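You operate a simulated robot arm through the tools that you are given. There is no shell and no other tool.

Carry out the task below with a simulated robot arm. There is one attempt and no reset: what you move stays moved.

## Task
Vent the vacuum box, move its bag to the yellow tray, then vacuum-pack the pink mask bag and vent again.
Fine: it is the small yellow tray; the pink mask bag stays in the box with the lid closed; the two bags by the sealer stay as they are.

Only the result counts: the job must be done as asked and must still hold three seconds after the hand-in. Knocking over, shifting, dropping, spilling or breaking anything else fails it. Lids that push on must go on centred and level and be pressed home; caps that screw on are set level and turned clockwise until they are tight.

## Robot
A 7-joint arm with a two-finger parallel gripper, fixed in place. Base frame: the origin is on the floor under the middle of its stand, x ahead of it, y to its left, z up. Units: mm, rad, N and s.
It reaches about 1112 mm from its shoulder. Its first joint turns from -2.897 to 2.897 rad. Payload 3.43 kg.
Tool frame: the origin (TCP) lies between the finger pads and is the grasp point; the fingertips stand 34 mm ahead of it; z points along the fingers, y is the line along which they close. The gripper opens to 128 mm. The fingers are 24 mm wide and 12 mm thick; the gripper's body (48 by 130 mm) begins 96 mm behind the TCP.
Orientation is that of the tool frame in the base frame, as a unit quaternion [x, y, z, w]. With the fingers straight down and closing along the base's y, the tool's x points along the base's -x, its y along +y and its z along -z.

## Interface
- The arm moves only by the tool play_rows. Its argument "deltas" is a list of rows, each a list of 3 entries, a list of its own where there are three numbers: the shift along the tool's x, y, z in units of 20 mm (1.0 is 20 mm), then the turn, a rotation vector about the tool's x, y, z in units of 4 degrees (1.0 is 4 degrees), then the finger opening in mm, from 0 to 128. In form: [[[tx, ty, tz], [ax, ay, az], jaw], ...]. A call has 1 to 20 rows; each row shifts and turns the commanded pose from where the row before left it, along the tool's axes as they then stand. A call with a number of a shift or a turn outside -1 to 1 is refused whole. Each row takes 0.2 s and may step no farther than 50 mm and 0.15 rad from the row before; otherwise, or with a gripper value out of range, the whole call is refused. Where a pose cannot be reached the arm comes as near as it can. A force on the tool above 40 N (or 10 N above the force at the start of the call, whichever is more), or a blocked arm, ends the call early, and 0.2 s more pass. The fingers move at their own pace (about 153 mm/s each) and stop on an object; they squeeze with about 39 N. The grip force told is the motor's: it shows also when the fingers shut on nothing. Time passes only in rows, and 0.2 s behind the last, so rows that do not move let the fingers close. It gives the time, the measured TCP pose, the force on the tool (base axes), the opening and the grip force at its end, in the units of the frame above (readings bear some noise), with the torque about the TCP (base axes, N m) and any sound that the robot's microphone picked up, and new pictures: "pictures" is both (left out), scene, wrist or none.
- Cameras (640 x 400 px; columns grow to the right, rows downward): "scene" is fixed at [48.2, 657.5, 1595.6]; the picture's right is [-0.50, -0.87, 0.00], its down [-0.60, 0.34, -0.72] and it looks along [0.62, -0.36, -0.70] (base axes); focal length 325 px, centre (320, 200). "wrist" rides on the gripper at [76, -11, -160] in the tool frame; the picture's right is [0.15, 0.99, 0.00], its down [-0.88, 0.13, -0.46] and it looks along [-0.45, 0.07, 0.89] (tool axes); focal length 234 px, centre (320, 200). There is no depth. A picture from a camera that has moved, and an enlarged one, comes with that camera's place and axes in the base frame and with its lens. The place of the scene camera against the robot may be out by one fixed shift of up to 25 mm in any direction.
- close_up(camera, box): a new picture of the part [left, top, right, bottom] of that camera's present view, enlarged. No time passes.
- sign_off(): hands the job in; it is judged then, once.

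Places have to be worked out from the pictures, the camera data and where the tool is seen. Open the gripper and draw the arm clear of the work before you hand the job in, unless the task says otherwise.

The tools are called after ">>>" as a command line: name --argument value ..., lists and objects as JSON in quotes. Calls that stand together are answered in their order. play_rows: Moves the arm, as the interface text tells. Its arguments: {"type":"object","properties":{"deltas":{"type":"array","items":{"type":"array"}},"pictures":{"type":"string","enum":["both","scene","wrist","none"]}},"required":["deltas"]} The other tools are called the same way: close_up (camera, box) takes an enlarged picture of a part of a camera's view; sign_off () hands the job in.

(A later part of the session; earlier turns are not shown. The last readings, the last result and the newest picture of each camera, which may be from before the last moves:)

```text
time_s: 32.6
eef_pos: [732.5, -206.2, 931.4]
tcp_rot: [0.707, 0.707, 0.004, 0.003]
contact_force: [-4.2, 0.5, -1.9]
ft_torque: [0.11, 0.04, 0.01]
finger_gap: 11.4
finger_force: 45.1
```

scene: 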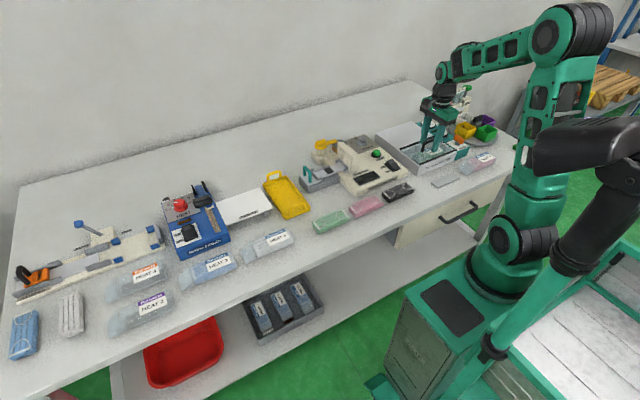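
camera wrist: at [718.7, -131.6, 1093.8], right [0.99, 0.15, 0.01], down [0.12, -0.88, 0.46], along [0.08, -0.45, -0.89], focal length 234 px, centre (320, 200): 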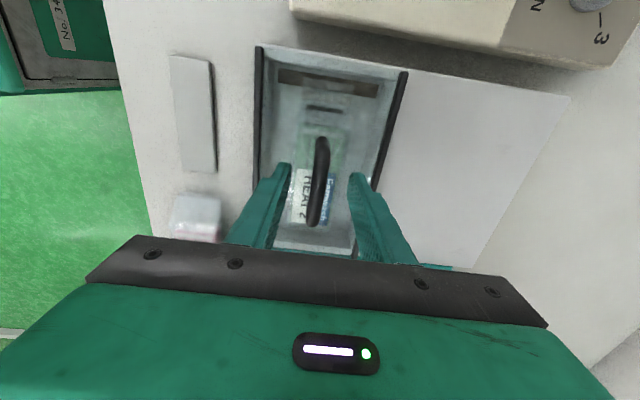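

The handle is gripped (11.4 mm) with little side force. I'll lift just a few mm to learn whether the lid lifts off, hinges or slides.

>>> play_rows --deltas '[[[0, 0, -0.15], [0, 0, 0], 4], [[0, 0, -0.15], [0, 0, 0], 4], [[0, 0, 0], [0, 0, 0], 4]]' --pictures "both"

>>> close_up --camera "scene" --box '[380, 95, 480, 185]'

>>> close_up --camera "wrist" --box '[220, 30, 440, 230]'

```text
time_s: 33.4
eef_pos: [732.2, -206.3, 936.2]
tcp_rot: [0.708, 0.707, 0.003, 0.003]
contact_force: [-3.7, -1.1, -33.3]
ft_torque: [0.02, -0.03, 0.01]
finger_gap: 12.0
finger_force: 44.9
camera wrist: at [719.6, -131.1, 1095.1], right [0.99, 0.15, 0.01], down [0.13, -0.88, 0.46], along [0.07, -0.45, -0.89], focal length 234 px, centre (320, 200)
```

scene: 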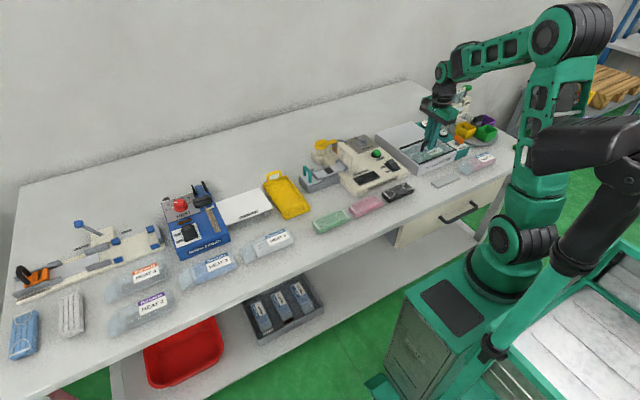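
wrist: 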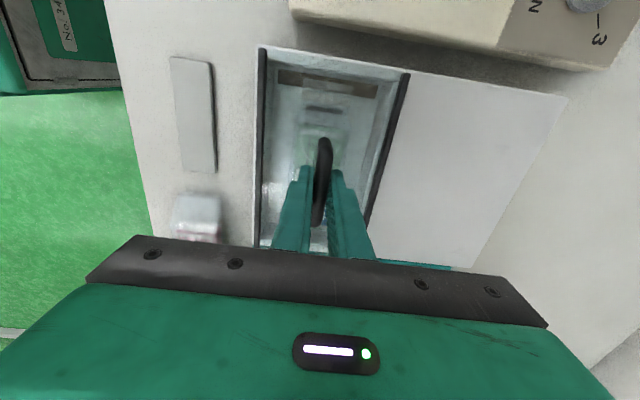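

```text
4.44 times, centred on (430, 140) of scene
camera zoom: at [48.2, 657.5, 1595.6], right [-0.5, -0.87, 0.0], down [-0.6, 0.34, -0.72], along [0.62, -0.36, -0.7], focal length 1446 px, centre (-169, 467)
```

zoom: 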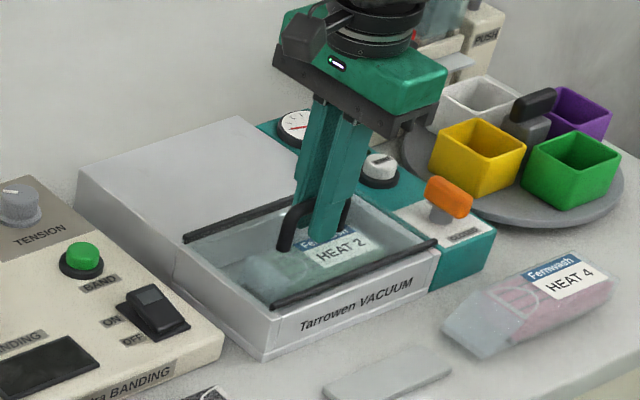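

```text
2.00 times, centred on (330, 130) of wrist
camera zoom: at [719.6, -131.1, 1095.1], right [0.99, 0.15, 0.01], down [0.13, -0.88, 0.46], along [0.07, -0.45, -0.89], focal length 468 px, centre (300, 340)
```

zoom: 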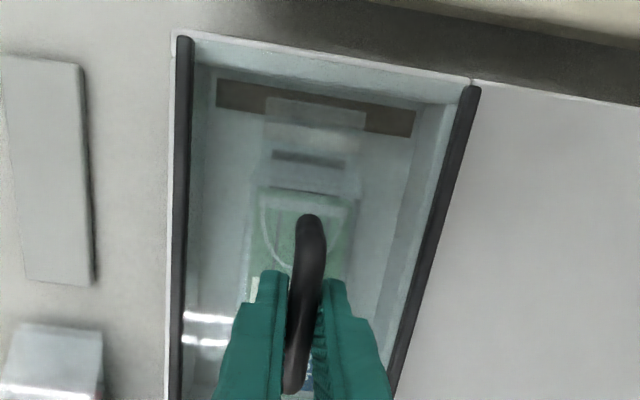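

>>> close_up --camera "scene" --box '[405, 110, 455, 150]'

>>> close_up --camera "scene" --box '[415, 140, 455, 175]'

```text
10.00 times, centred on (430, 130) of scene
camera zoom: at [48.2, 657.5, 1595.6], right [-0.5, -0.87, 0.0], down [-0.6, 0.34, -0.72], along [0.62, -0.36, -0.7], focal length 3254 px, centre (-780, 900)
```

zoom: 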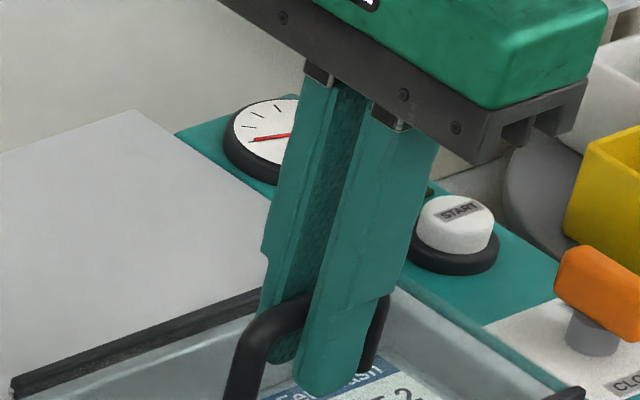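

```text
11.43 times, centred on (435, 158) of scene
camera zoom: at [48.2, 657.5, 1595.6], right [-0.5, -0.87, 0.0], down [-0.6, 0.34, -0.72], along [0.62, -0.36, -0.7], focal length 3719 px, centre (-994, 686)
```

zoom: 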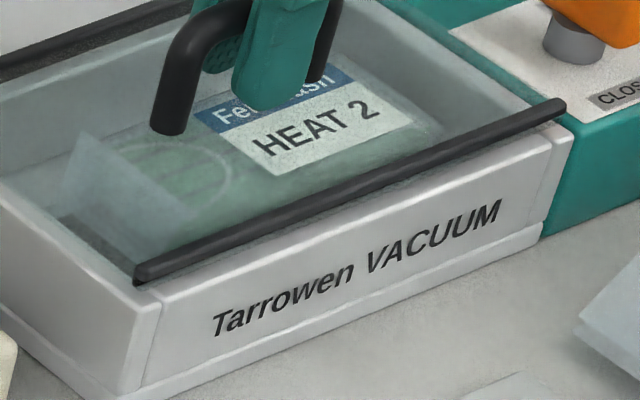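

The upward pull meets about 33 N, so the lid seems held vertically. I'll relax it back down and try sliding it gently in +x (towards the flat rear deck).

>>> play_rows --deltas '[[[0, 0, 0.15], [0, 0, 0], 4], [[0, 0, 0.1], [0, 0, 0], 4], [[0, 0, 0], [0, 0, 0], 4]]' --pictures "none"

>>> play_rows --deltas '[[[0, 0.15, 0], [0, 0, 0], 4], [[0, 0.15, 0], [0, 0, 0], 4], [[0, 0, 0], [0, 0, 0], 4]]' --pictures "scene"

>>> close_up --camera "scene" --box '[380, 95, 480, 185]'

```text
time_s: 34.2
eef_pos: [730.4, -206.4, 932.8]
tcp_rot: [0.708, 0.706, 0.005, 0.005]
contact_force: [-7.1, -0.3, 4.2]
ft_torque: [0.0, 0.27, 0.06]
finger_gap: 11.7
finger_force: 7.5
```

```text
time_s: 35.0
eef_pos: [736.4, -206.0, 930.9]
tcp_rot: [0.708, 0.706, 0.003, 0.003]
contact_force: [-1.8, -3.9, -21.4]
ft_torque: [-0.08, 0.0, 0.08]
finger_gap: 11.3
finger_force: 44.8
```

scene: 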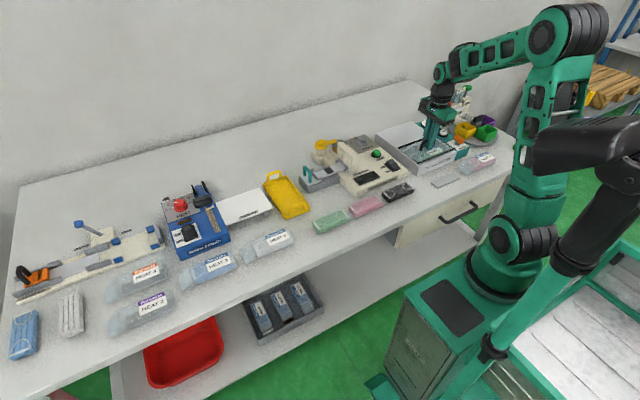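

```text
4.44 times, centred on (430, 140) of scene
camera zoom: at [48.2, 657.5, 1595.6], right [-0.5, -0.87, 0.0], down [-0.6, 0.34, -0.72], along [0.62, -0.36, -0.7], focal length 1446 px, centre (-169, 467)
```

zoom: 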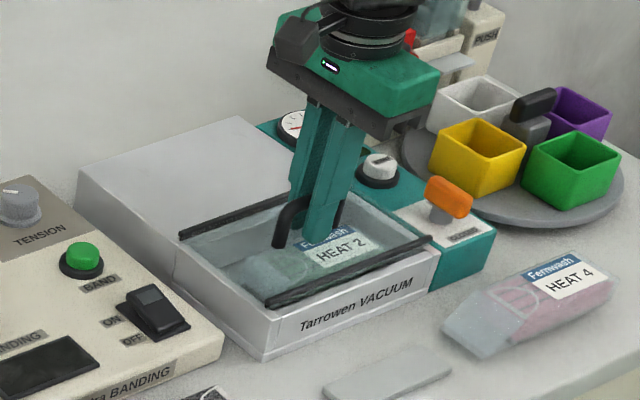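

It slides freely: the lid and its bars moved with me with hardly any x-force. I'll continue sliding it back in +x, easing the vertical pull by a bit.

>>> play_rows --deltas '[[[0, 0.3, 0.07], [0, 0, 0], 4], [[0, 0.6, 0.01], [0, 0, 0], 4], [[0, 0.6, 0.01], [0, 0, 0], 4], [[0, 0, 0], [0, 0, 0], 4]]' --pictures "none"

```text
time_s: 36.0
eef_pos: [769.6, -205.3, 931.1]
tcp_rot: [0.708, 0.706, 0.005, 0.004]
contact_force: [0.2, -16.1, -9.1]
ft_torque: [0.02, 0.03, 0.13]
finger_gap: 11.8
finger_force: 45.4
```

Sliding well at x=770. A small y side force has appeared (-16 N), so I'll correct 1.2 mm and continue.

>>> play_rows --deltas '[[[-0.06, 0.3, 0.02], [0, 0, 0], 4], [[0, 0.6, 0.01], [0, 0, 0], 4], [[0, 0.6, 0.01], [0, 0, 0], 4], [[0, 0.5, 0.01], [0, 0, 0], 4], [[0, 0, 0], [0, 0, 0], 4]]' --pictures "none"

```text
time_s: 37.2
eef_pos: [808.2, -206.8, 929.9]
tcp_rot: [0.707, 0.707, 0.004, 0.004]
contact_force: [1.0, 3.6, 9.9]
ft_torque: [0.65, 0.0, -0.04]
finger_gap: 11.5
finger_force: 45.3
```

>>> play_rows --deltas '[[[0, 0.5, -0.02], [0, 0, 0], 4], [[0, 0.5, 0], [0, 0, 0], 4], [[0, 0.5, 0], [0, 0, 0], 4], [[0, 0.3, 0], [0, 0, 0], 4], [[0, 0, 0], [0, 0, 0], 4]]' --pictures "both"

>>> close_up --camera "scene" --box '[370, 85, 480, 185]'

```text
time_s: 38.4
eef_pos: [843.6, -206.1, 931.2]
tcp_rot: [0.707, 0.707, 0.004, 0.004]
contact_force: [-0.7, 11.7, -4.3]
ft_torque: [0.34, -0.01, -0.04]
finger_gap: 11.6
finger_force: 44.7
camera wrist: at [831.0, -131.3, 1090.2], right [0.99, 0.15, 0.01], down [0.13, -0.88, 0.46], along [0.08, -0.45, -0.89], focal length 234 px, centre (320, 200)
```

scene: 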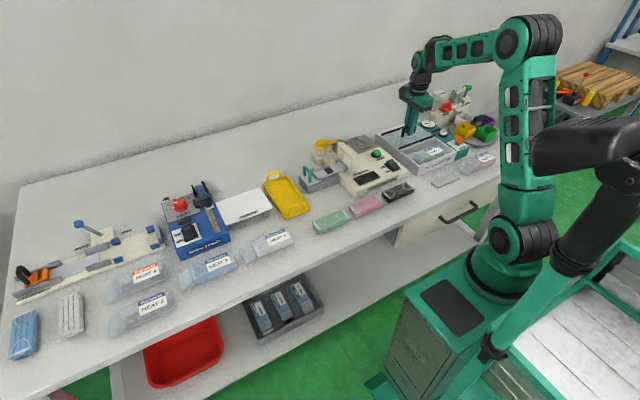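
wrist: 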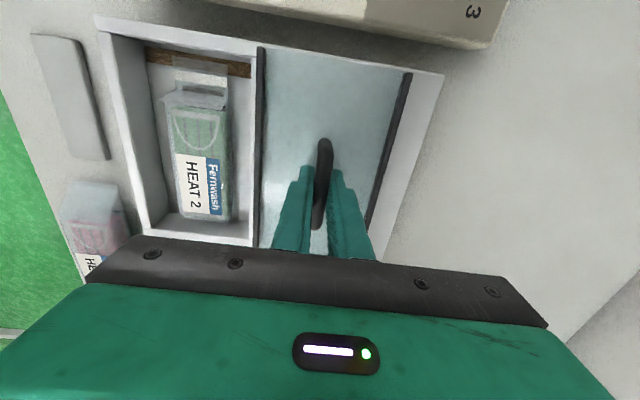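

```text
4.00 times, centred on (425, 135) of scene
camera zoom: at [48.2, 657.5, 1595.6], right [-0.5, -0.87, 0.0], down [-0.6, 0.34, -0.72], along [0.62, -0.36, -0.7], focal length 1302 px, centre (-100, 460)
```

zoom: 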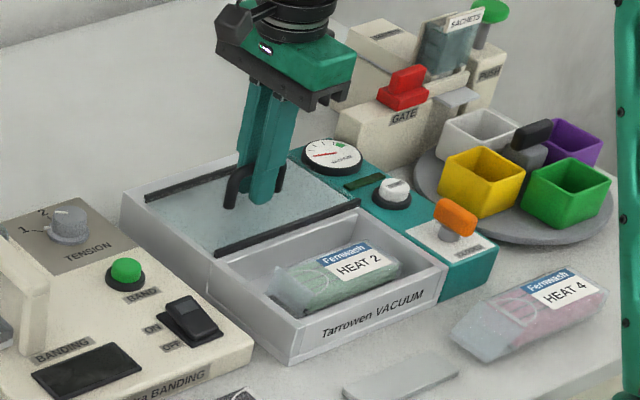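

The chamber is fully open. I'll nudge the lid 8 mm more for clearance if it allows, then release the handle and rise.

>>> play_rows --deltas '[[[-0.02, 0.2, 0], [0, 0, 0], 4], [[0, 0.2, 0], [0, 0, 0], 4], [[0, 0, 0], [0, 0, 0], 4]]' --pictures "none"

```text
time_s: 39.2
eef_pos: [852.7, -206.4, 930.8]
tcp_rot: [0.707, 0.707, 0.003, 0.003]
contact_force: [-0.4, 16.3, -15.7]
ft_torque: [0.17, -0.03, -0.1]
finger_gap: 11.5
finger_force: 45.1
```

Lid is fully back (handle at x≈853). Releasing and rising to look into the chamber.

>>> play_rows --deltas '[[[0, 0, 0], [0, 0, 0], 25], [[0, 0, 0], [0, 0, 0], 40], [[0, 0, -0.3], [0, 0, 0], 40], [[0, 0, -1], [0, 0, 0], 40], [[0, 0, -1], [0, 0, 0], 40], [[0, -0.5, -1], [0, 0, 0], 60], [[0, -1, -1], [0, 0, 0], 80], [[0, -1, -1], [0, 0, 0], 90], [[0, -1, -0.5], [0, 0, 0], 90], [[0, -1, 0], [0, 0, 0], 90], [[0, -1, 0], [0, 0, 0], 90], [[0, -0.7, 0], [0, 0, 0], 90], [[0, 0, 0], [0, 0, 0], 90]]' --pictures "both"

>>> close_up --camera "wrist" --box '[220, 30, 440, 230]'

>>> close_up --camera "scene" --box '[370, 85, 480, 185]'

```text
time_s: 42.0
eef_pos: [728.6, -207.0, 1045.8]
tcp_rot: [0.708, 0.707, 0.004, 0.004]
contact_force: [0.0, 0.3, 0.1]
ft_torque: [0.01, -0.02, 0.03]
finger_gap: 90.0
finger_force: 0.0
camera wrist: at [714.7, -132.2, 1205.4], right [0.99, 0.15, 0.01], down [0.12, -0.88, 0.46], along [0.08, -0.45, -0.89], focal length 234 px, centre (320, 200)
```

scene: 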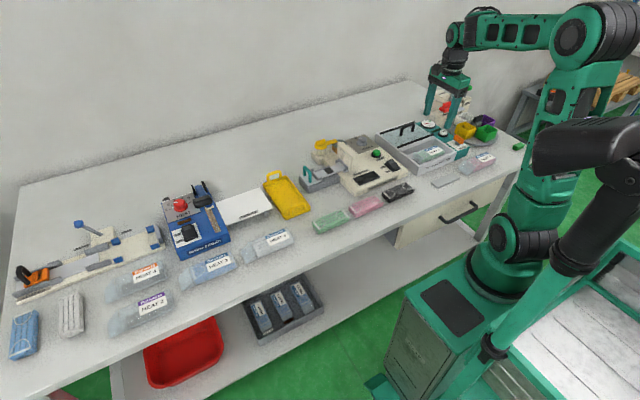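
wrist: 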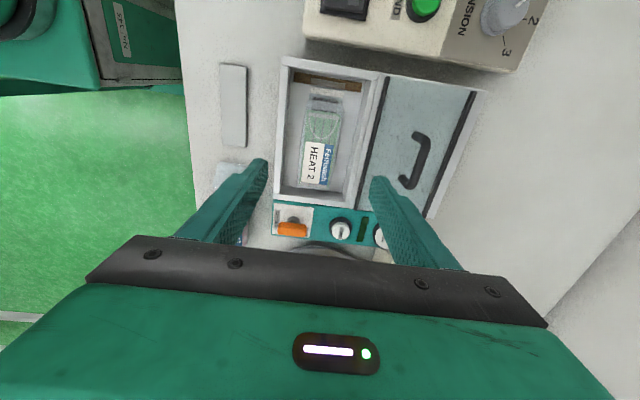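

```text
2.00 times, centred on (330, 130) of wrist
camera zoom: at [714.7, -132.2, 1205.4], right [0.99, 0.15, 0.01], down [0.12, -0.88, 0.46], along [0.08, -0.45, -0.89], focal length 468 px, centre (300, 340)
```

zoom: 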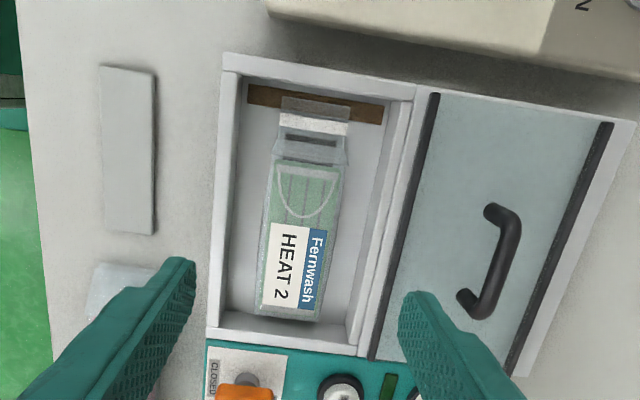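

```text
4.00 times, centred on (425, 135) of scene
camera zoom: at [48.2, 657.5, 1595.6], right [-0.5, -0.87, 0.0], down [-0.6, 0.34, -0.72], along [0.62, -0.36, -0.7], focal length 1302 px, centre (-100, 460)
```

zoom: 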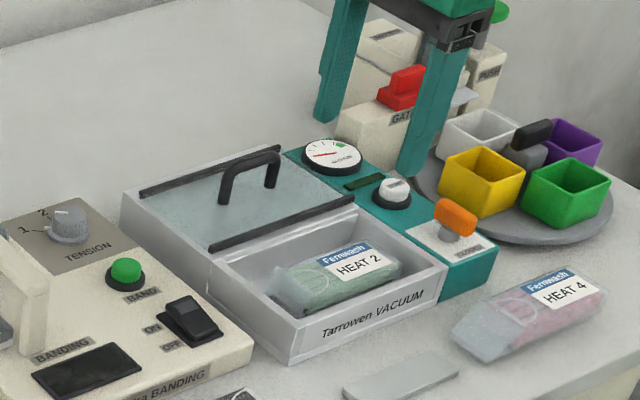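

The chamber is about x 682–778 and the green bag's body spans x 707–755, y -280…-168 with its tail over the brown seal bar. I'll go to (731, -224), open to 62 mm so the fingers fit between bag and walls, and descend partway to verify.

>>> play_rows --deltas '[[[-0.4, 0.06, 0.5], [0, 0, 0], 62], [[-0.4, 0.04, 1], [0, 0, 0], 62], [[0, 0, 1], [0, 0, 0], 62], [[0, 0, 1], [0, 0, 0], 62], [[0, 0, 1], [0, 0, 0], 62], [[0, 0, 0.7], [0, 0, 0], 62], [[0, 0, 0], [0, 0, 0], 62], [[0, 0, 0], [0, 0, 0], 62]]' --pictures "both"

>>> close_up --camera "wrist" --box '[220, 60, 440, 260]'

>>> close_up --camera "scene" --box '[390, 95, 470, 175]'

```text
time_s: 43.8
eef_pos: [730.9, -222.4, 941.7]
tcp_rot: [0.708, 0.706, 0.004, 0.003]
contact_force: [-0.5, 0.2, 0.1]
ft_torque: [-0.03, -0.01, -0.01]
finger_gap: 61.8
finger_force: 0.0
camera wrist: at [718.1, -148.3, 1101.2], right [0.99, 0.15, 0.01], down [0.12, -0.88, 0.46], along [0.08, -0.45, -0.89], focal length 234 px, centre (320, 200)
```

scene: 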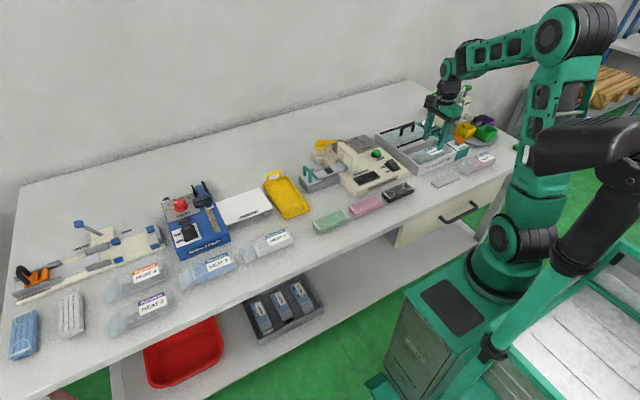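
wrist: 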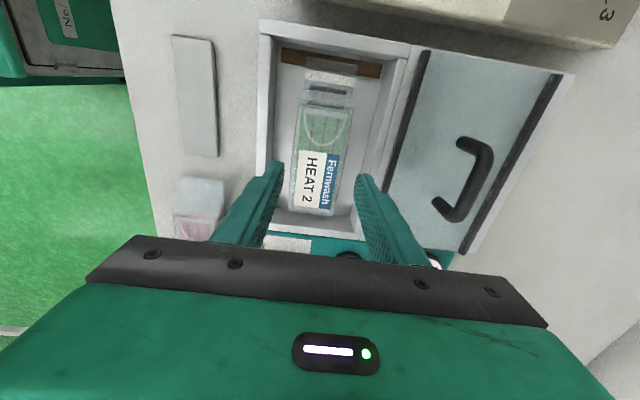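

```text
2.00 times, centred on (330, 160) of wrist
camera zoom: at [718.1, -148.3, 1101.2], right [0.99, 0.15, 0.01], down [0.12, -0.88, 0.46], along [0.08, -0.45, -0.89], focal length 468 px, centre (300, 280)
```

zoom: 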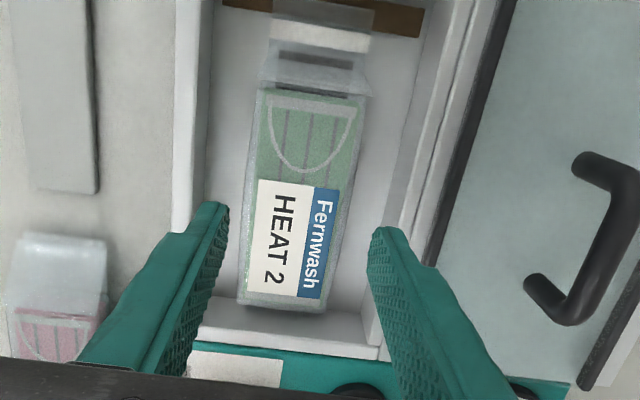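

```text
5.00 times, centred on (430, 135) of scene
camera zoom: at [48.2, 657.5, 1595.6], right [-0.5, -0.87, 0.0], down [-0.6, 0.34, -0.72], along [0.62, -0.36, -0.7], focal length 1627 px, centre (-230, 525)
```

zoom: 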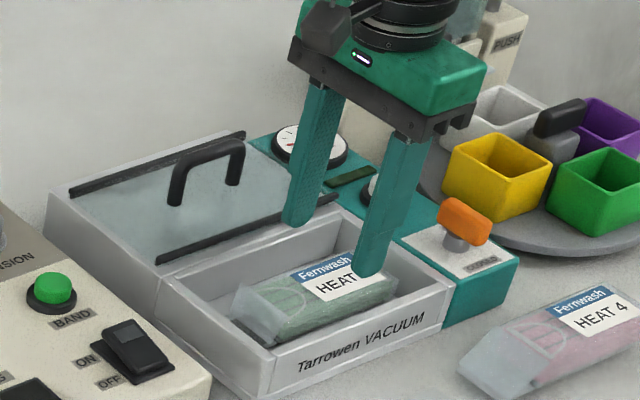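

Bag spans x 705.5–756.5, chamber 682–776, so I'll set the opening to 60 mm, shift 1 mm in -x and descend carefully to about z=900.

>>> play_rows --deltas '[[[0, -0.05, 0.5], [0, 0, 0], 60], [[0, 0, 0.5], [0, 0, 0], 60], [[0, 0, 0.5], [0, 0, 0], 60], [[0, 0, 0.5], [0, 0, 0], 60], [[0, 0, 0], [0, 0, 0], 60]]' --pictures "both"

>>> close_up --camera "wrist" --box '[220, 60, 440, 260]'

>>> close_up --camera "scene" --box '[390, 95, 470, 175]'

```text
time_s: 45.0
eef_pos: [729.7, -223.6, 901.2]
tcp_rot: [0.707, 0.707, 0.004, 0.004]
contact_force: [0.5, 0.1, -0.1]
ft_torque: [-0.01, 0.0, -0.01]
finger_gap: 60.2
finger_force: 0.0
camera wrist: at [716.2, -148.1, 1061.0], right [0.99, 0.15, 0.01], down [0.12, -0.88, 0.46], along [0.08, -0.45, -0.89], focal length 234 px, centre (320, 200)
```

scene: 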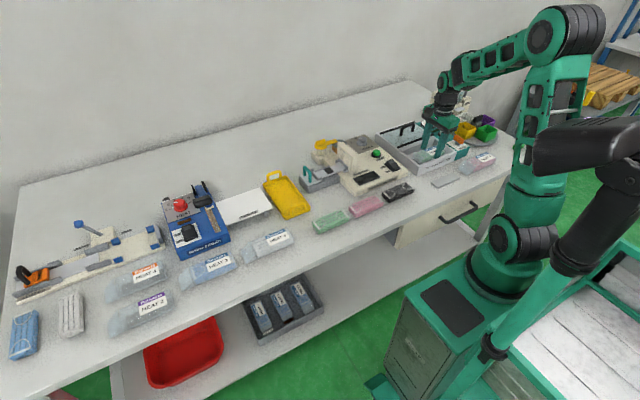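
wrist: 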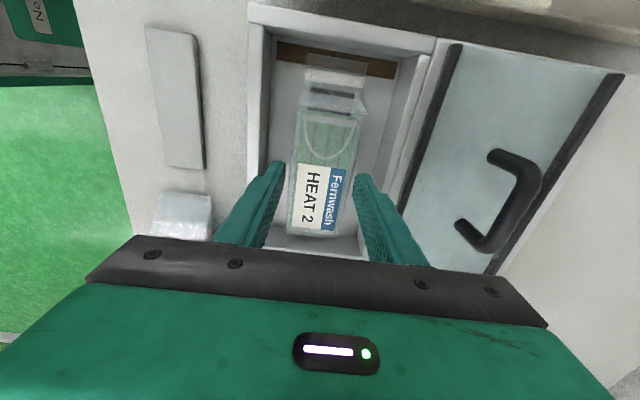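

```text
2.00 times, centred on (330, 160) of wrist
camera zoom: at [716.2, -148.1, 1061.0], right [0.99, 0.15, 0.01], down [0.12, -0.88, 0.46], along [0.08, -0.45, -0.89], focal length 468 px, centre (300, 280)
```

zoom: 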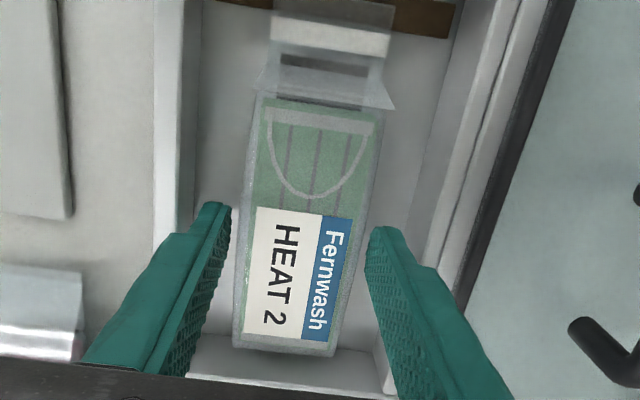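

```text
5.00 times, centred on (430, 135) of scene
camera zoom: at [48.2, 657.5, 1595.6], right [-0.5, -0.87, 0.0], down [-0.6, 0.34, -0.72], along [0.62, -0.36, -0.7], focal length 1627 px, centre (-230, 525)
```

zoom: 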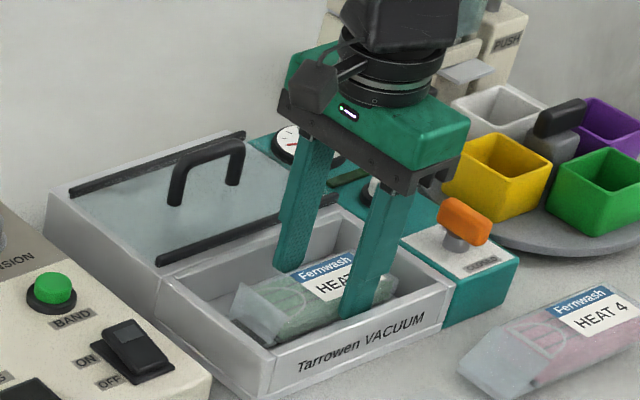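

Fingertips are inside the chamber at z≈867 on both sides of the bag without contact. I'll go down in small steps toward the floor, watching the force.

>>> play_rows --deltas '[[[0, 0, 0.2], [0, 0, 0], 60], [[0, 0, 0.2], [0, 0, 0], 60], [[0, 0, 0.2], [0, 0, 0], 60], [[0, 0, 0], [0, 0, 0], 60]]' --pictures "wrist"

>>> close_up --camera "wrist" --box '[220, 60, 440, 260]'

>>> close_up --camera "scene" --box '[400, 115, 460, 170]'

```text
time_s: 46.0
eef_pos: [730.6, -222.4, 889.8]
tcp_rot: [0.707, 0.707, 0.004, 0.003]
contact_force: [-0.3, -0.4, 0.8]
ft_torque: [0.01, -0.02, 0.03]
finger_gap: 59.9
finger_force: 0.1
camera wrist: at [716.9, -147.7, 1049.3], right [0.99, 0.15, 0.01], down [0.12, -0.88, 0.46], along [0.08, -0.45, -0.89], focal length 234 px, centre (320, 200)
```

wrist: 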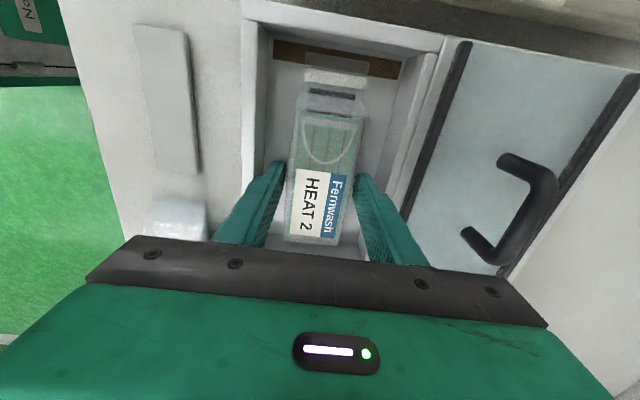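

```text
2.00 times, centred on (330, 160) of wrist
camera zoom: at [716.9, -147.7, 1049.3], right [0.99, 0.15, 0.01], down [0.12, -0.88, 0.46], along [0.08, -0.45, -0.89], focal length 468 px, centre (300, 280)
```

zoom: 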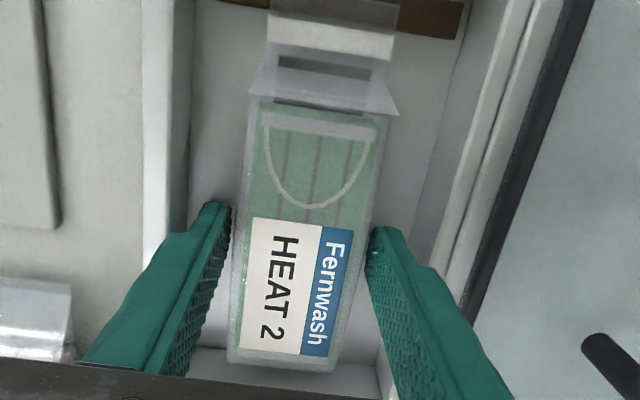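

```text
7.27 times, centred on (430, 142) of scene
camera zoom: at [48.2, 657.5, 1595.6], right [-0.5, -0.87, 0.0], down [-0.6, 0.34, -0.72], along [0.62, -0.36, -0.7], focal length 2367 px, centre (-480, 618)
```

zoom: 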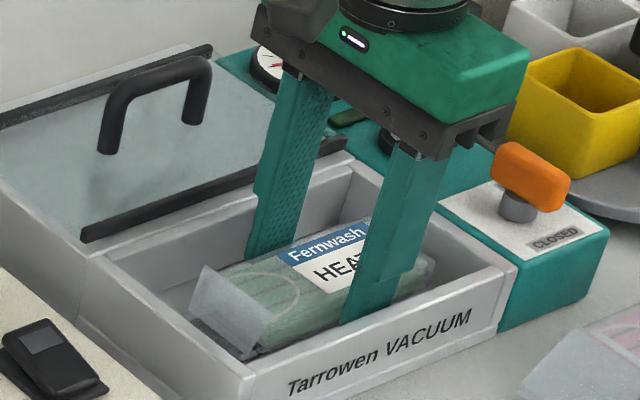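

No contact yet at tip height 856 and the fingers already overlap the bag's sides. I'll go down 4 mm more and close.

>>> play_rows --deltas '[[[0, 0, 0.2], [0, 0, 0], 60], [[0, 0, 0], [0, 0, 0], 52], [[0, 0, 0], [0, 0, 0], 48], [[0, 0, 0], [0, 0, 0], 42], [[0, 0, 0], [0, 0, 0], 36], [[0, 0, 0], [0, 0, 0], 36]]' --pictures "wrist"

```text
time_s: 47.4
eef_pos: [730.3, -222.5, 887.3]
tcp_rot: [0.707, 0.707, 0.003, 0.004]
contact_force: [1.2, 0.7, 8.2]
ft_torque: [0.22, 0.13, 0.02]
finger_gap: 54.8
finger_force: 38.7
camera wrist: at [716.4, -147.6, 1045.9], right [0.99, 0.15, 0.01], down [0.12, -0.88, 0.46], along [0.08, -0.45, -0.89], focal length 234 px, centre (320, 200)
```

wrist: 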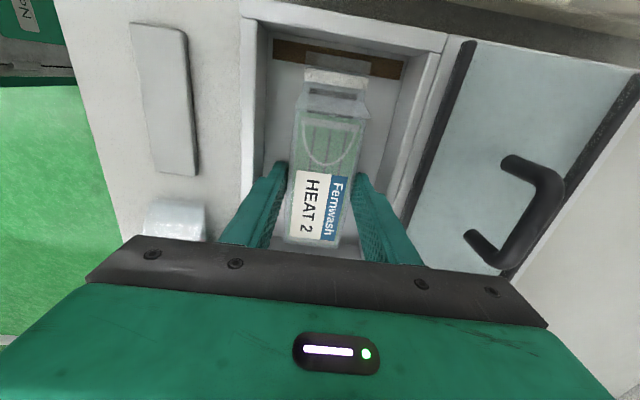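

The bag is gripped (54.8 mm). I'll lift it straight up slowly first, then to about z=1085.

>>> play_rows --deltas '[[[0, 0, -0.2], [0, 0, 0], 36], [[0, 0, -0.3], [0, 0, 0], 36], [[0, 0, -0.5], [0, 0, 0], 36], [[0, 0, -0.5], [0, 0, 0], 36], [[0, 0, 0], [0, 0, 0], 36]]' --pictures "both"

>>> close_up --camera "scene" --box '[390, 95, 470, 175]'

```text
time_s: 48.6
eef_pos: [729.3, -222.9, 916.6]
tcp_rot: [0.707, 0.707, 0.004, 0.004]
contact_force: [-0.1, -0.8, -0.2]
ft_torque: [-0.01, -0.05, 0.01]
finger_gap: 54.7
finger_force: 39.1
camera wrist: at [715.4, -148.1, 1075.2], right [0.99, 0.15, 0.01], down [0.12, -0.88, 0.46], along [0.08, -0.45, -0.89], focal length 234 px, centre (320, 200)
```

scene: 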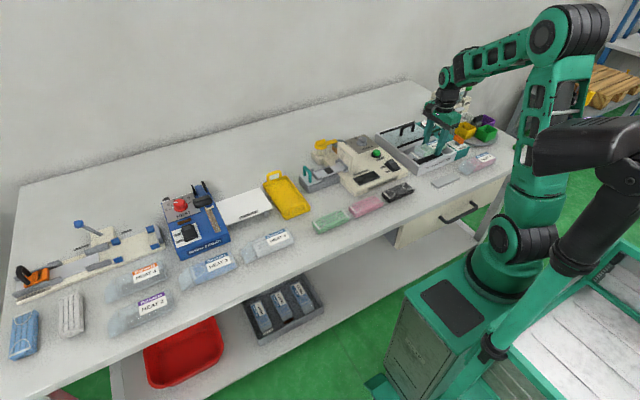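
wrist: 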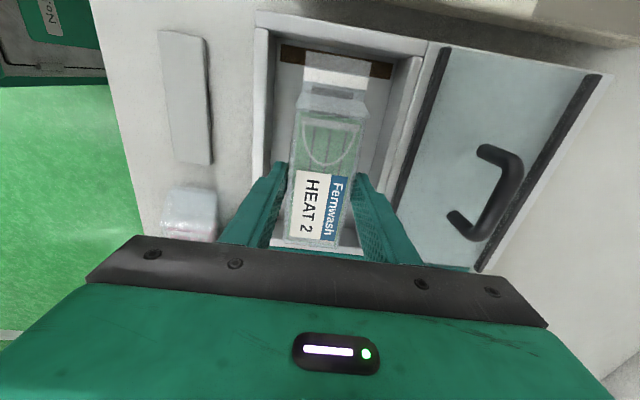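

```text
5.00 times, centred on (430, 135) of scene
camera zoom: at [48.2, 657.5, 1595.6], right [-0.5, -0.87, 0.0], down [-0.6, 0.34, -0.72], along [0.62, -0.36, -0.7], focal length 1627 px, centre (-230, 525)
```

zoom: 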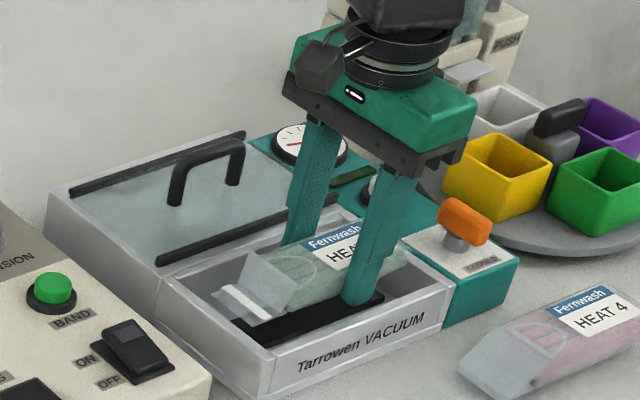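

The bag comes up cleanly with the gripper. Raising to about z=1095.

>>> play_rows --deltas '[[[0, 0, -0.6], [0, 0, 0], 36], [[0, 0, -1], [0, 0, 0], 36], [[0, 0, -1], [0, 0, 0], 36], [[0, 0, -1], [0, 0, 0], 36], [[0, 0, -1], [0, 0, 0], 36], [[0, 0, -1], [0, 0, 0], 36], [[0, 0, -1], [0, 0, 0], 36], [[0, 0, -1], [0, 0, 0], 36], [[0, 0, -1], [0, 0, 0], 36], [[0, 0, 0], [0, 0, -1], 36], [[0, 0, 0], [0, 0, -1], 36], [[0, 0, 0], [0, 0, -1], 36], [[0, 0, 0], [0, 0, -1], 36], [[0, 0, 0], [0, 0, -1], 36], [[0, 0, 0], [0, 0, -1], 36], [[0, 0, 0], [0, 0, -1], 36], [[0, 0, 0], [0, 0, -1], 36], [[0, 0, 0], [0, 0, -1], 36], [[0, 0, 0], [0, 0, -1], 36], [[0, 0, 0], [0, 0, -1], 36]]' --pictures "none"

>>> play_rows --deltas '[[[0, 0, 0], [0, 0, -1], 36], [[0, 0, 0], [0, 0, -1], 36], [[0, 0, 0], [0, 0, -1], 36], [[0, 0, 0], [0, 0, -1], 36], [[0, 0, 0], [0, 0, -1], 36], [[0, 0, 0], [0, 0, -1], 36], [[0, 0, 0], [0, 0, -1], 36], [[0, 0, 0], [0, 0, -1], 36], [[0, 0, 0], [0, 0, -1], 36], [[0, 0, 0], [0, 0, -1], 36], [[0, 0, 0], [0, 0, -1], 36], [[0, 0, 0], [0, 0, -0.5], 36], [[0, 0, 0], [0, 0, 0], 36]]' --pictures "both"

```text
time_s: 52.8
eef_pos: [727.4, -223.7, 1088.1]
tcp_rot: [0.391, 0.92, 0.002, 0.006]
contact_force: [0.3, -0.1, -1.0]
ft_torque: [0.02, -0.02, -0.02]
finger_gap: 54.5
finger_force: 39.1
```

```text
time_s: 55.6
eef_pos: [728.4, -223.7, 1088.8]
tcp_rot: [0.0, 1.0, 0.0, 0.006]
contact_force: [-0.5, 1.1, 0.3]
ft_torque: [0.0, 0.02, -0.02]
finger_gap: 54.5
finger_force: 38.6
camera wrist: at [649.7, -235.6, 1247.0], right [-0.15, 0.99, 0.0], down [0.88, 0.13, 0.47], along [0.46, 0.07, -0.88], focal length 234 px, centre (320, 200)
```

scene: 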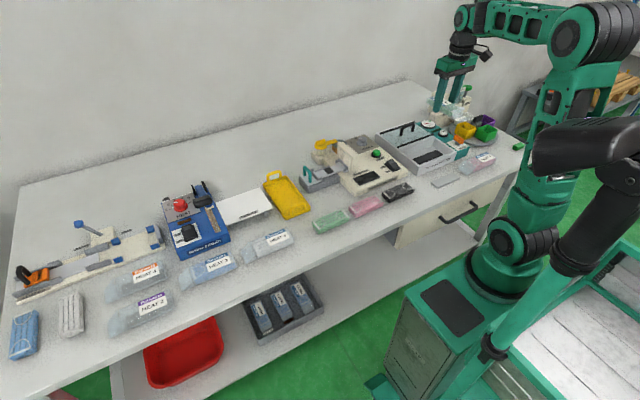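
wrist: 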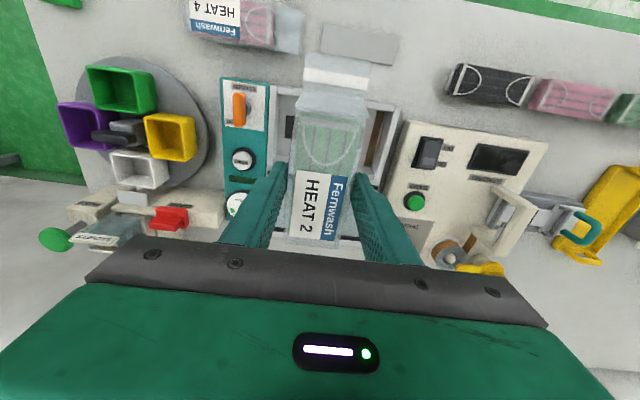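

Bag held at yaw 0 with its length along x, tail toward the robot. Now I'll go up a bit more and carry it in +y across towards the yellow tray, which I estimate around (818, 345).

>>> play_rows --deltas '[[[0, 0, -1], [0, 0, 0], 36], [[0, 0, -1], [0, 0, 0], 36], [[0, 0.5, -1], [0, 0, 0], 36], [[-0.2, 1, 0], [0, 0, 0], 36], [[-0.2, 1, 0], [0, 0, 0], 36], [[-0.2, 1, 0], [0, 0, 0], 36], [[-0.2, 1, 0], [0, 0, 0], 36], [[-0.2, 1, 0], [0, 0, 0], 36], [[-0.2, 1, 0], [0, 0, 0], 36], [[-0.2, 1, 0], [0, 0, 0], 36], [[-0.2, 1, 0], [0, 0, 0], 36], [[-0.2, 1, 0], [0, 0, 0], 36], [[-0.2, 1, 0], [0, 0, 0], 36], [[-0.2, 1, 0], [0, 0, 0], 36], [[-0.2, 1, 0], [0, 0, 0], 36], [[-0.2, 1, 0], [0, 0, 0], 36], [[-0.2, 1, 0], [0, 0, 0], 36], [[-0.2, 1, 0], [0, 0, 0], 36], [[-0.2, 1, 0], [0, 0, 0], 36], [[-0.2, 1, 0], [0, 0, 0], 36]]' --pictures "none"

>>> play_rows --deltas '[[[0, 1, 0], [0, 0, 0], 36], [[0, 1, 0], [0, 0, 0], 36], [[0, 1, 0], [0, 0, 0], 36], [[0, 1, 0], [0, 0, 0], 36], [[0, 1, 0], [0, 0, 0], 36], [[0, 1, 0], [0, 0, 0], 36], [[0, 1, 0], [0, 0, 0], 36], [[0, 1, 0], [0, 0, 0], 36], [[0, 0, 0], [0, 0, 0], 36], [[0, 0, 0], [0, 0, 0], 36]]' --pictures "both"

```text
time_s: 59.8
eef_pos: [795.1, 125.6, 1148.7]
tcp_rot: [0.0, 1.0, -0.001, 0.006]
contact_force: [0.4, 0.0, 0.3]
ft_torque: [0.02, 0.01, -0.02]
finger_gap: 54.7
finger_force: 39.2
```

```text
time_s: 62.0
eef_pos: [796.4, 289.0, 1149.1]
tcp_rot: [0.001, 1.0, 0.0, 0.005]
contact_force: [0.6, -0.3, -0.3]
ft_torque: [0.01, 0.0, -0.02]
finger_gap: 54.6
finger_force: 39.4
camera wrist: at [717.4, 276.0, 1307.4], right [-0.15, 0.99, 0.0], down [0.88, 0.13, 0.47], along [0.46, 0.07, -0.89], focal length 234 px, centre (320, 200)
```

scene: 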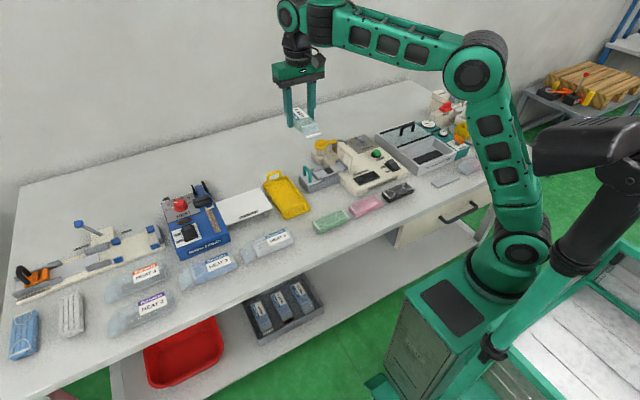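
wrist: 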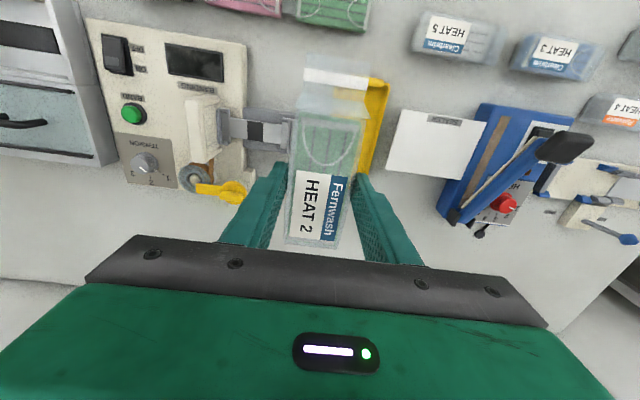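

The bag hides the tray from the wrist camera here. I'll step back in -y by 90 mm for an unobstructed look at the tray.

>>> play_rows --deltas '[[[0, -1, 0], [0, 0, 0], 36], [[0, -1, 0], [0, 0, 0], 36], [[0, -1, 0], [0, 0, 0], 36], [[0, -1, 0], [0, 0, 0], 36], [[0, -1, 0], [0, 0, 0], 36], [[0, 0, 0], [0, 0, 0], 36], [[0, 0, 0], [0, 0, 0], 36]]' --pictures "wrist"

>>> close_up --camera "wrist" --box '[350, 50, 530, 210]'

>>> close_up --camera "scene" --box '[240, 150, 340, 230]'

```text
time_s: 63.6
eef_pos: [795.5, 186.1, 1147.9]
tcp_rot: [0.0, 1.0, 0.0, 0.006]
contact_force: [0.5, -0.3, -0.3]
ft_torque: [0.02, 0.01, -0.02]
finger_gap: 54.8
finger_force: 38.5
camera wrist: at [716.2, 173.3, 1307.0], right [-0.15, 0.99, 0.0], down [0.88, 0.13, 0.47], along [0.46, 0.07, -0.88], focal length 234 px, centre (320, 200)
```

wrist: 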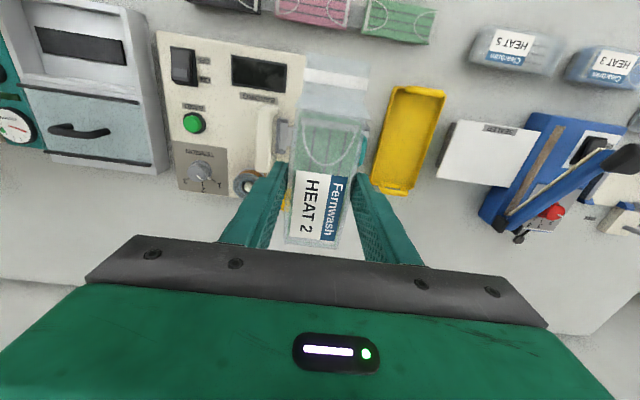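

```text
2.50 times, centred on (440, 130) of wrist
camera zoom: at [716.2, 173.3, 1307.0], right [-0.15, 0.99, 0.0], down [0.88, 0.13, 0.47], along [0.46, 0.07, -0.88], focal length 585 px, centre (20, 375)
```

zoom: 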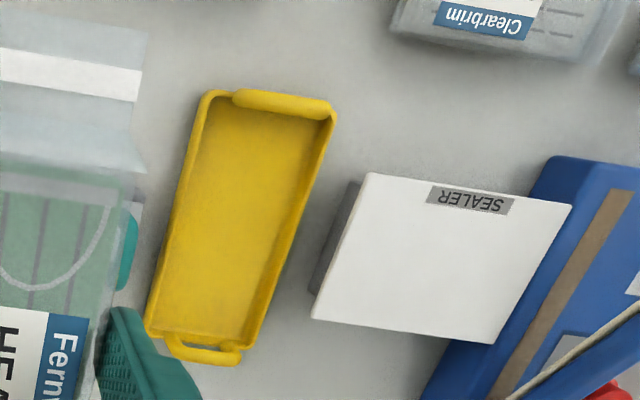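

```text
5.00 times, centred on (290, 190) of scene
camera zoom: at [48.2, 657.5, 1595.6], right [-0.5, -0.87, 0.0], down [-0.6, 0.34, -0.72], along [0.62, -0.36, -0.7], focal length 1627 px, centre (470, 250)
```

zoom: 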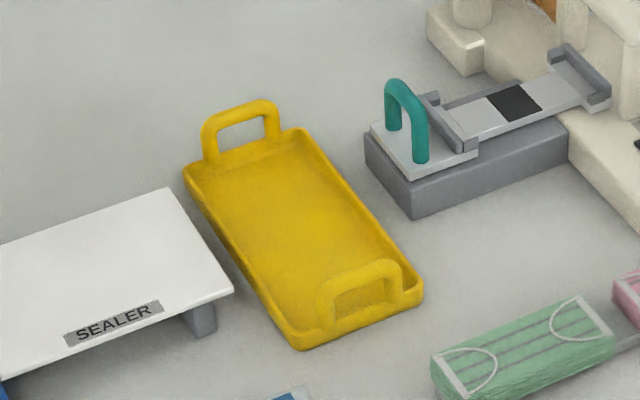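

The tray spans about x 710–891, y 306–401 (centre ≈ (800, 354)) with upright loop handles at each end. The held bag runs from about 60 mm ahead of the TCP to 90 mm behind it, so I'll go to (815, 354) and descend to z≈930 to check alignment.

>>> play_rows --deltas '[[[-0.1, 1, 0], [0, 0, 0], 36], [[-0.1, 1, 0], [0, 0, 0], 36], [[-0.1, 1, 0], [0, 0, 0], 36], [[-0.1, 1, 0], [0, 0, 0], 36], [[-0.1, 1, 0], [0, 0, 0], 36], [[-0.1, 1, 0], [0, 0, 0], 36], [[-0.1, 1, 0], [0, 0, 0], 36], [[-0.2, 1, 0], [0, 0, 0], 36], [[-0.1, 0.4, 0], [0, 0, 0], 36], [[0, 0, 1], [0, 0, 0], 36], [[0, 0, 1], [0, 0, 0], 36], [[0, 0, 1], [0, 0, 0], 36], [[0, 0, 1], [0, 0, 0], 36], [[0, 0, 1], [0, 0, 0], 36], [[0, 0, 1], [0, 0, 0], 36], [[0, 0, 1], [0, 0, 0], 36], [[0, 0, 1], [0, 0, 0], 36], [[0, 0, 0], [0, 0, 0], 36]]' --pictures "both"

>>> close_up --camera "scene" --box '[240, 130, 340, 220]'

>>> close_up --camera "wrist" --box '[230, 40, 430, 240]'

```text
time_s: 67.4
eef_pos: [817.2, 354.3, 987.7]
tcp_rot: [0.0, 1.0, 0.0, 0.005]
contact_force: [0.3, 0.8, -0.3]
ft_torque: [0.0, -0.04, -0.03]
finger_gap: 54.7
finger_force: 39.5
camera wrist: at [739.4, 342.3, 1146.9], right [-0.15, 0.99, 0.0], down [0.88, 0.13, 0.47], along [0.46, 0.07, -0.88], focal length 234 px, centre (320, 200)
```

scene: 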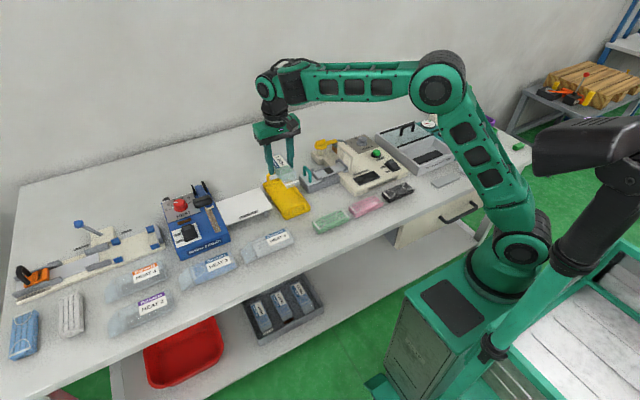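
wrist: 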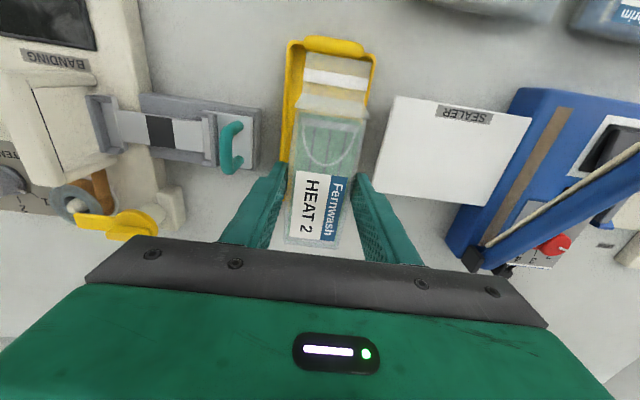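

```text
4.44 times, centred on (290, 175) of scene
camera zoom: at [48.2, 657.5, 1595.6], right [-0.5, -0.87, 0.0], down [-0.6, 0.34, -0.72], along [0.62, -0.36, -0.7], focal length 1446 px, centre (453, 311)
```

zoom: 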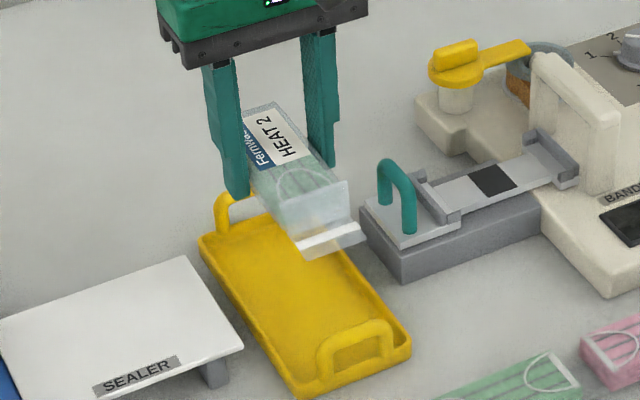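

```text
2.00 times, centred on (330, 140) of wrist
camera zoom: at [739.4, 342.3, 1146.9], right [-0.15, 0.99, 0.0], down [0.88, 0.13, 0.47], along [0.46, 0.07, -0.88], focal length 468 px, centre (300, 320)
```

zoom: 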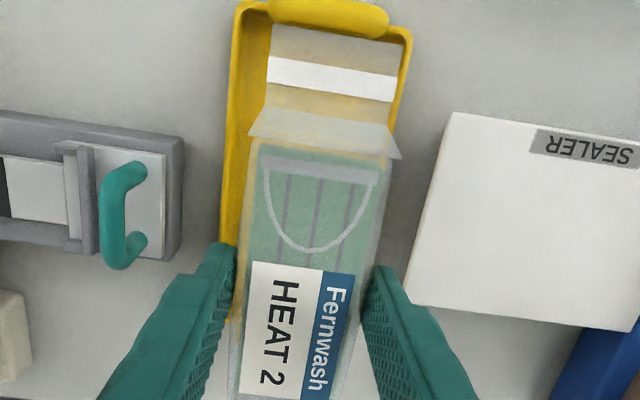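

Alignment with the tray is good (bag would span x 726–877 inside 711–891, y centred). Descending to tips about 15 mm above the rim.

>>> play_rows --deltas '[[[0, 0, 1], [0, 0, 0], 36], [[0, 0, 1], [0, 0, 0], 36], [[0, 0, 1], [0, 0, 0], 36], [[0, 0, 0.8], [0, 0, 0], 36], [[0, 0, 0], [0, 0, 0], 36], [[0, 0, 0], [0, 0, 0], 36]]' --pictures "both"

>>> close_up --camera "scene" --box '[240, 145, 340, 225]'

>>> close_up --camera "wrist" --box '[230, 40, 430, 240]'

```text
time_s: 68.8
eef_pos: [818.7, 354.5, 915.2]
tcp_rot: [0.0, 1.0, 0.0, 0.007]
contact_force: [0.7, -0.6, -0.5]
ft_torque: [-0.04, -0.03, 0.0]
finger_gap: 54.8
finger_force: 38.8
camera wrist: at [741.1, 342.4, 1072.2], right [-0.15, 0.99, 0.0], down [0.88, 0.13, 0.47], along [0.46, 0.07, -0.88], focal length 234 px, centre (320, 200)
```

scene: 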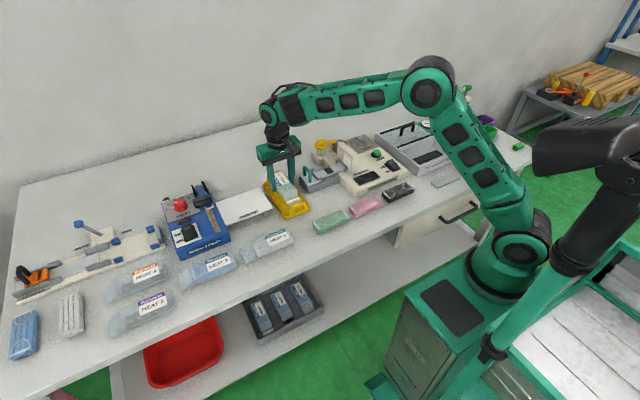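
wrist: 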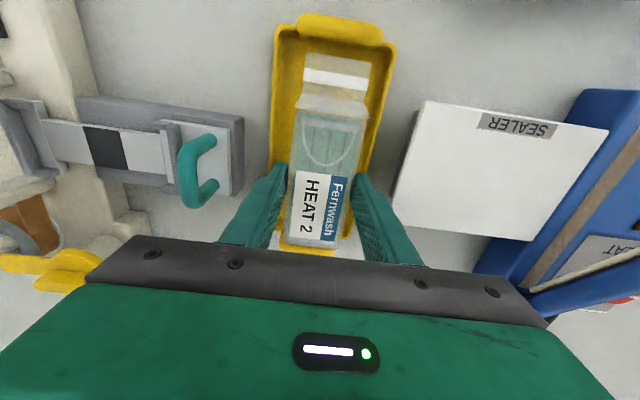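

```text
5.00 times, centred on (290, 185) of scene
camera zoom: at [48.2, 657.5, 1595.6], right [-0.5, -0.87, 0.0], down [-0.6, 0.34, -0.72], along [0.62, -0.36, -0.7], focal length 1627 px, centre (470, 275)
```

zoom: 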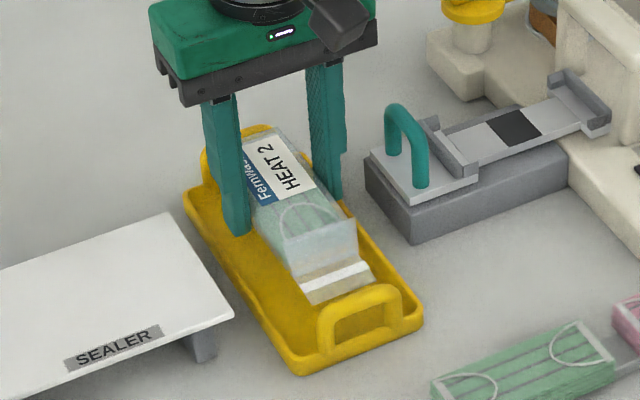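

```text
2.00 times, centred on (330, 140) of wrist
camera zoom: at [741.1, 342.4, 1072.2], right [-0.15, 0.99, 0.0], down [0.88, 0.13, 0.47], along [0.46, 0.07, -0.88], focal length 468 px, centre (300, 320)
```

zoom: 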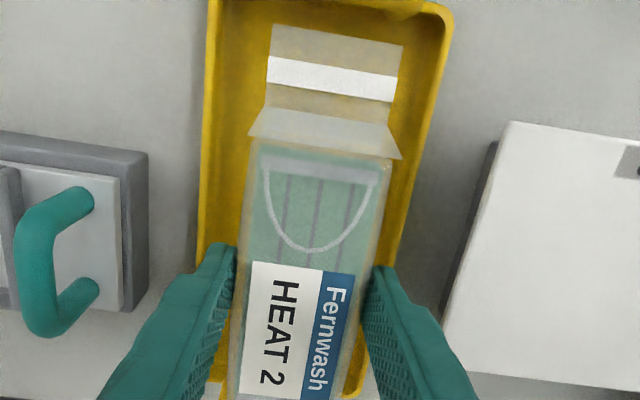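

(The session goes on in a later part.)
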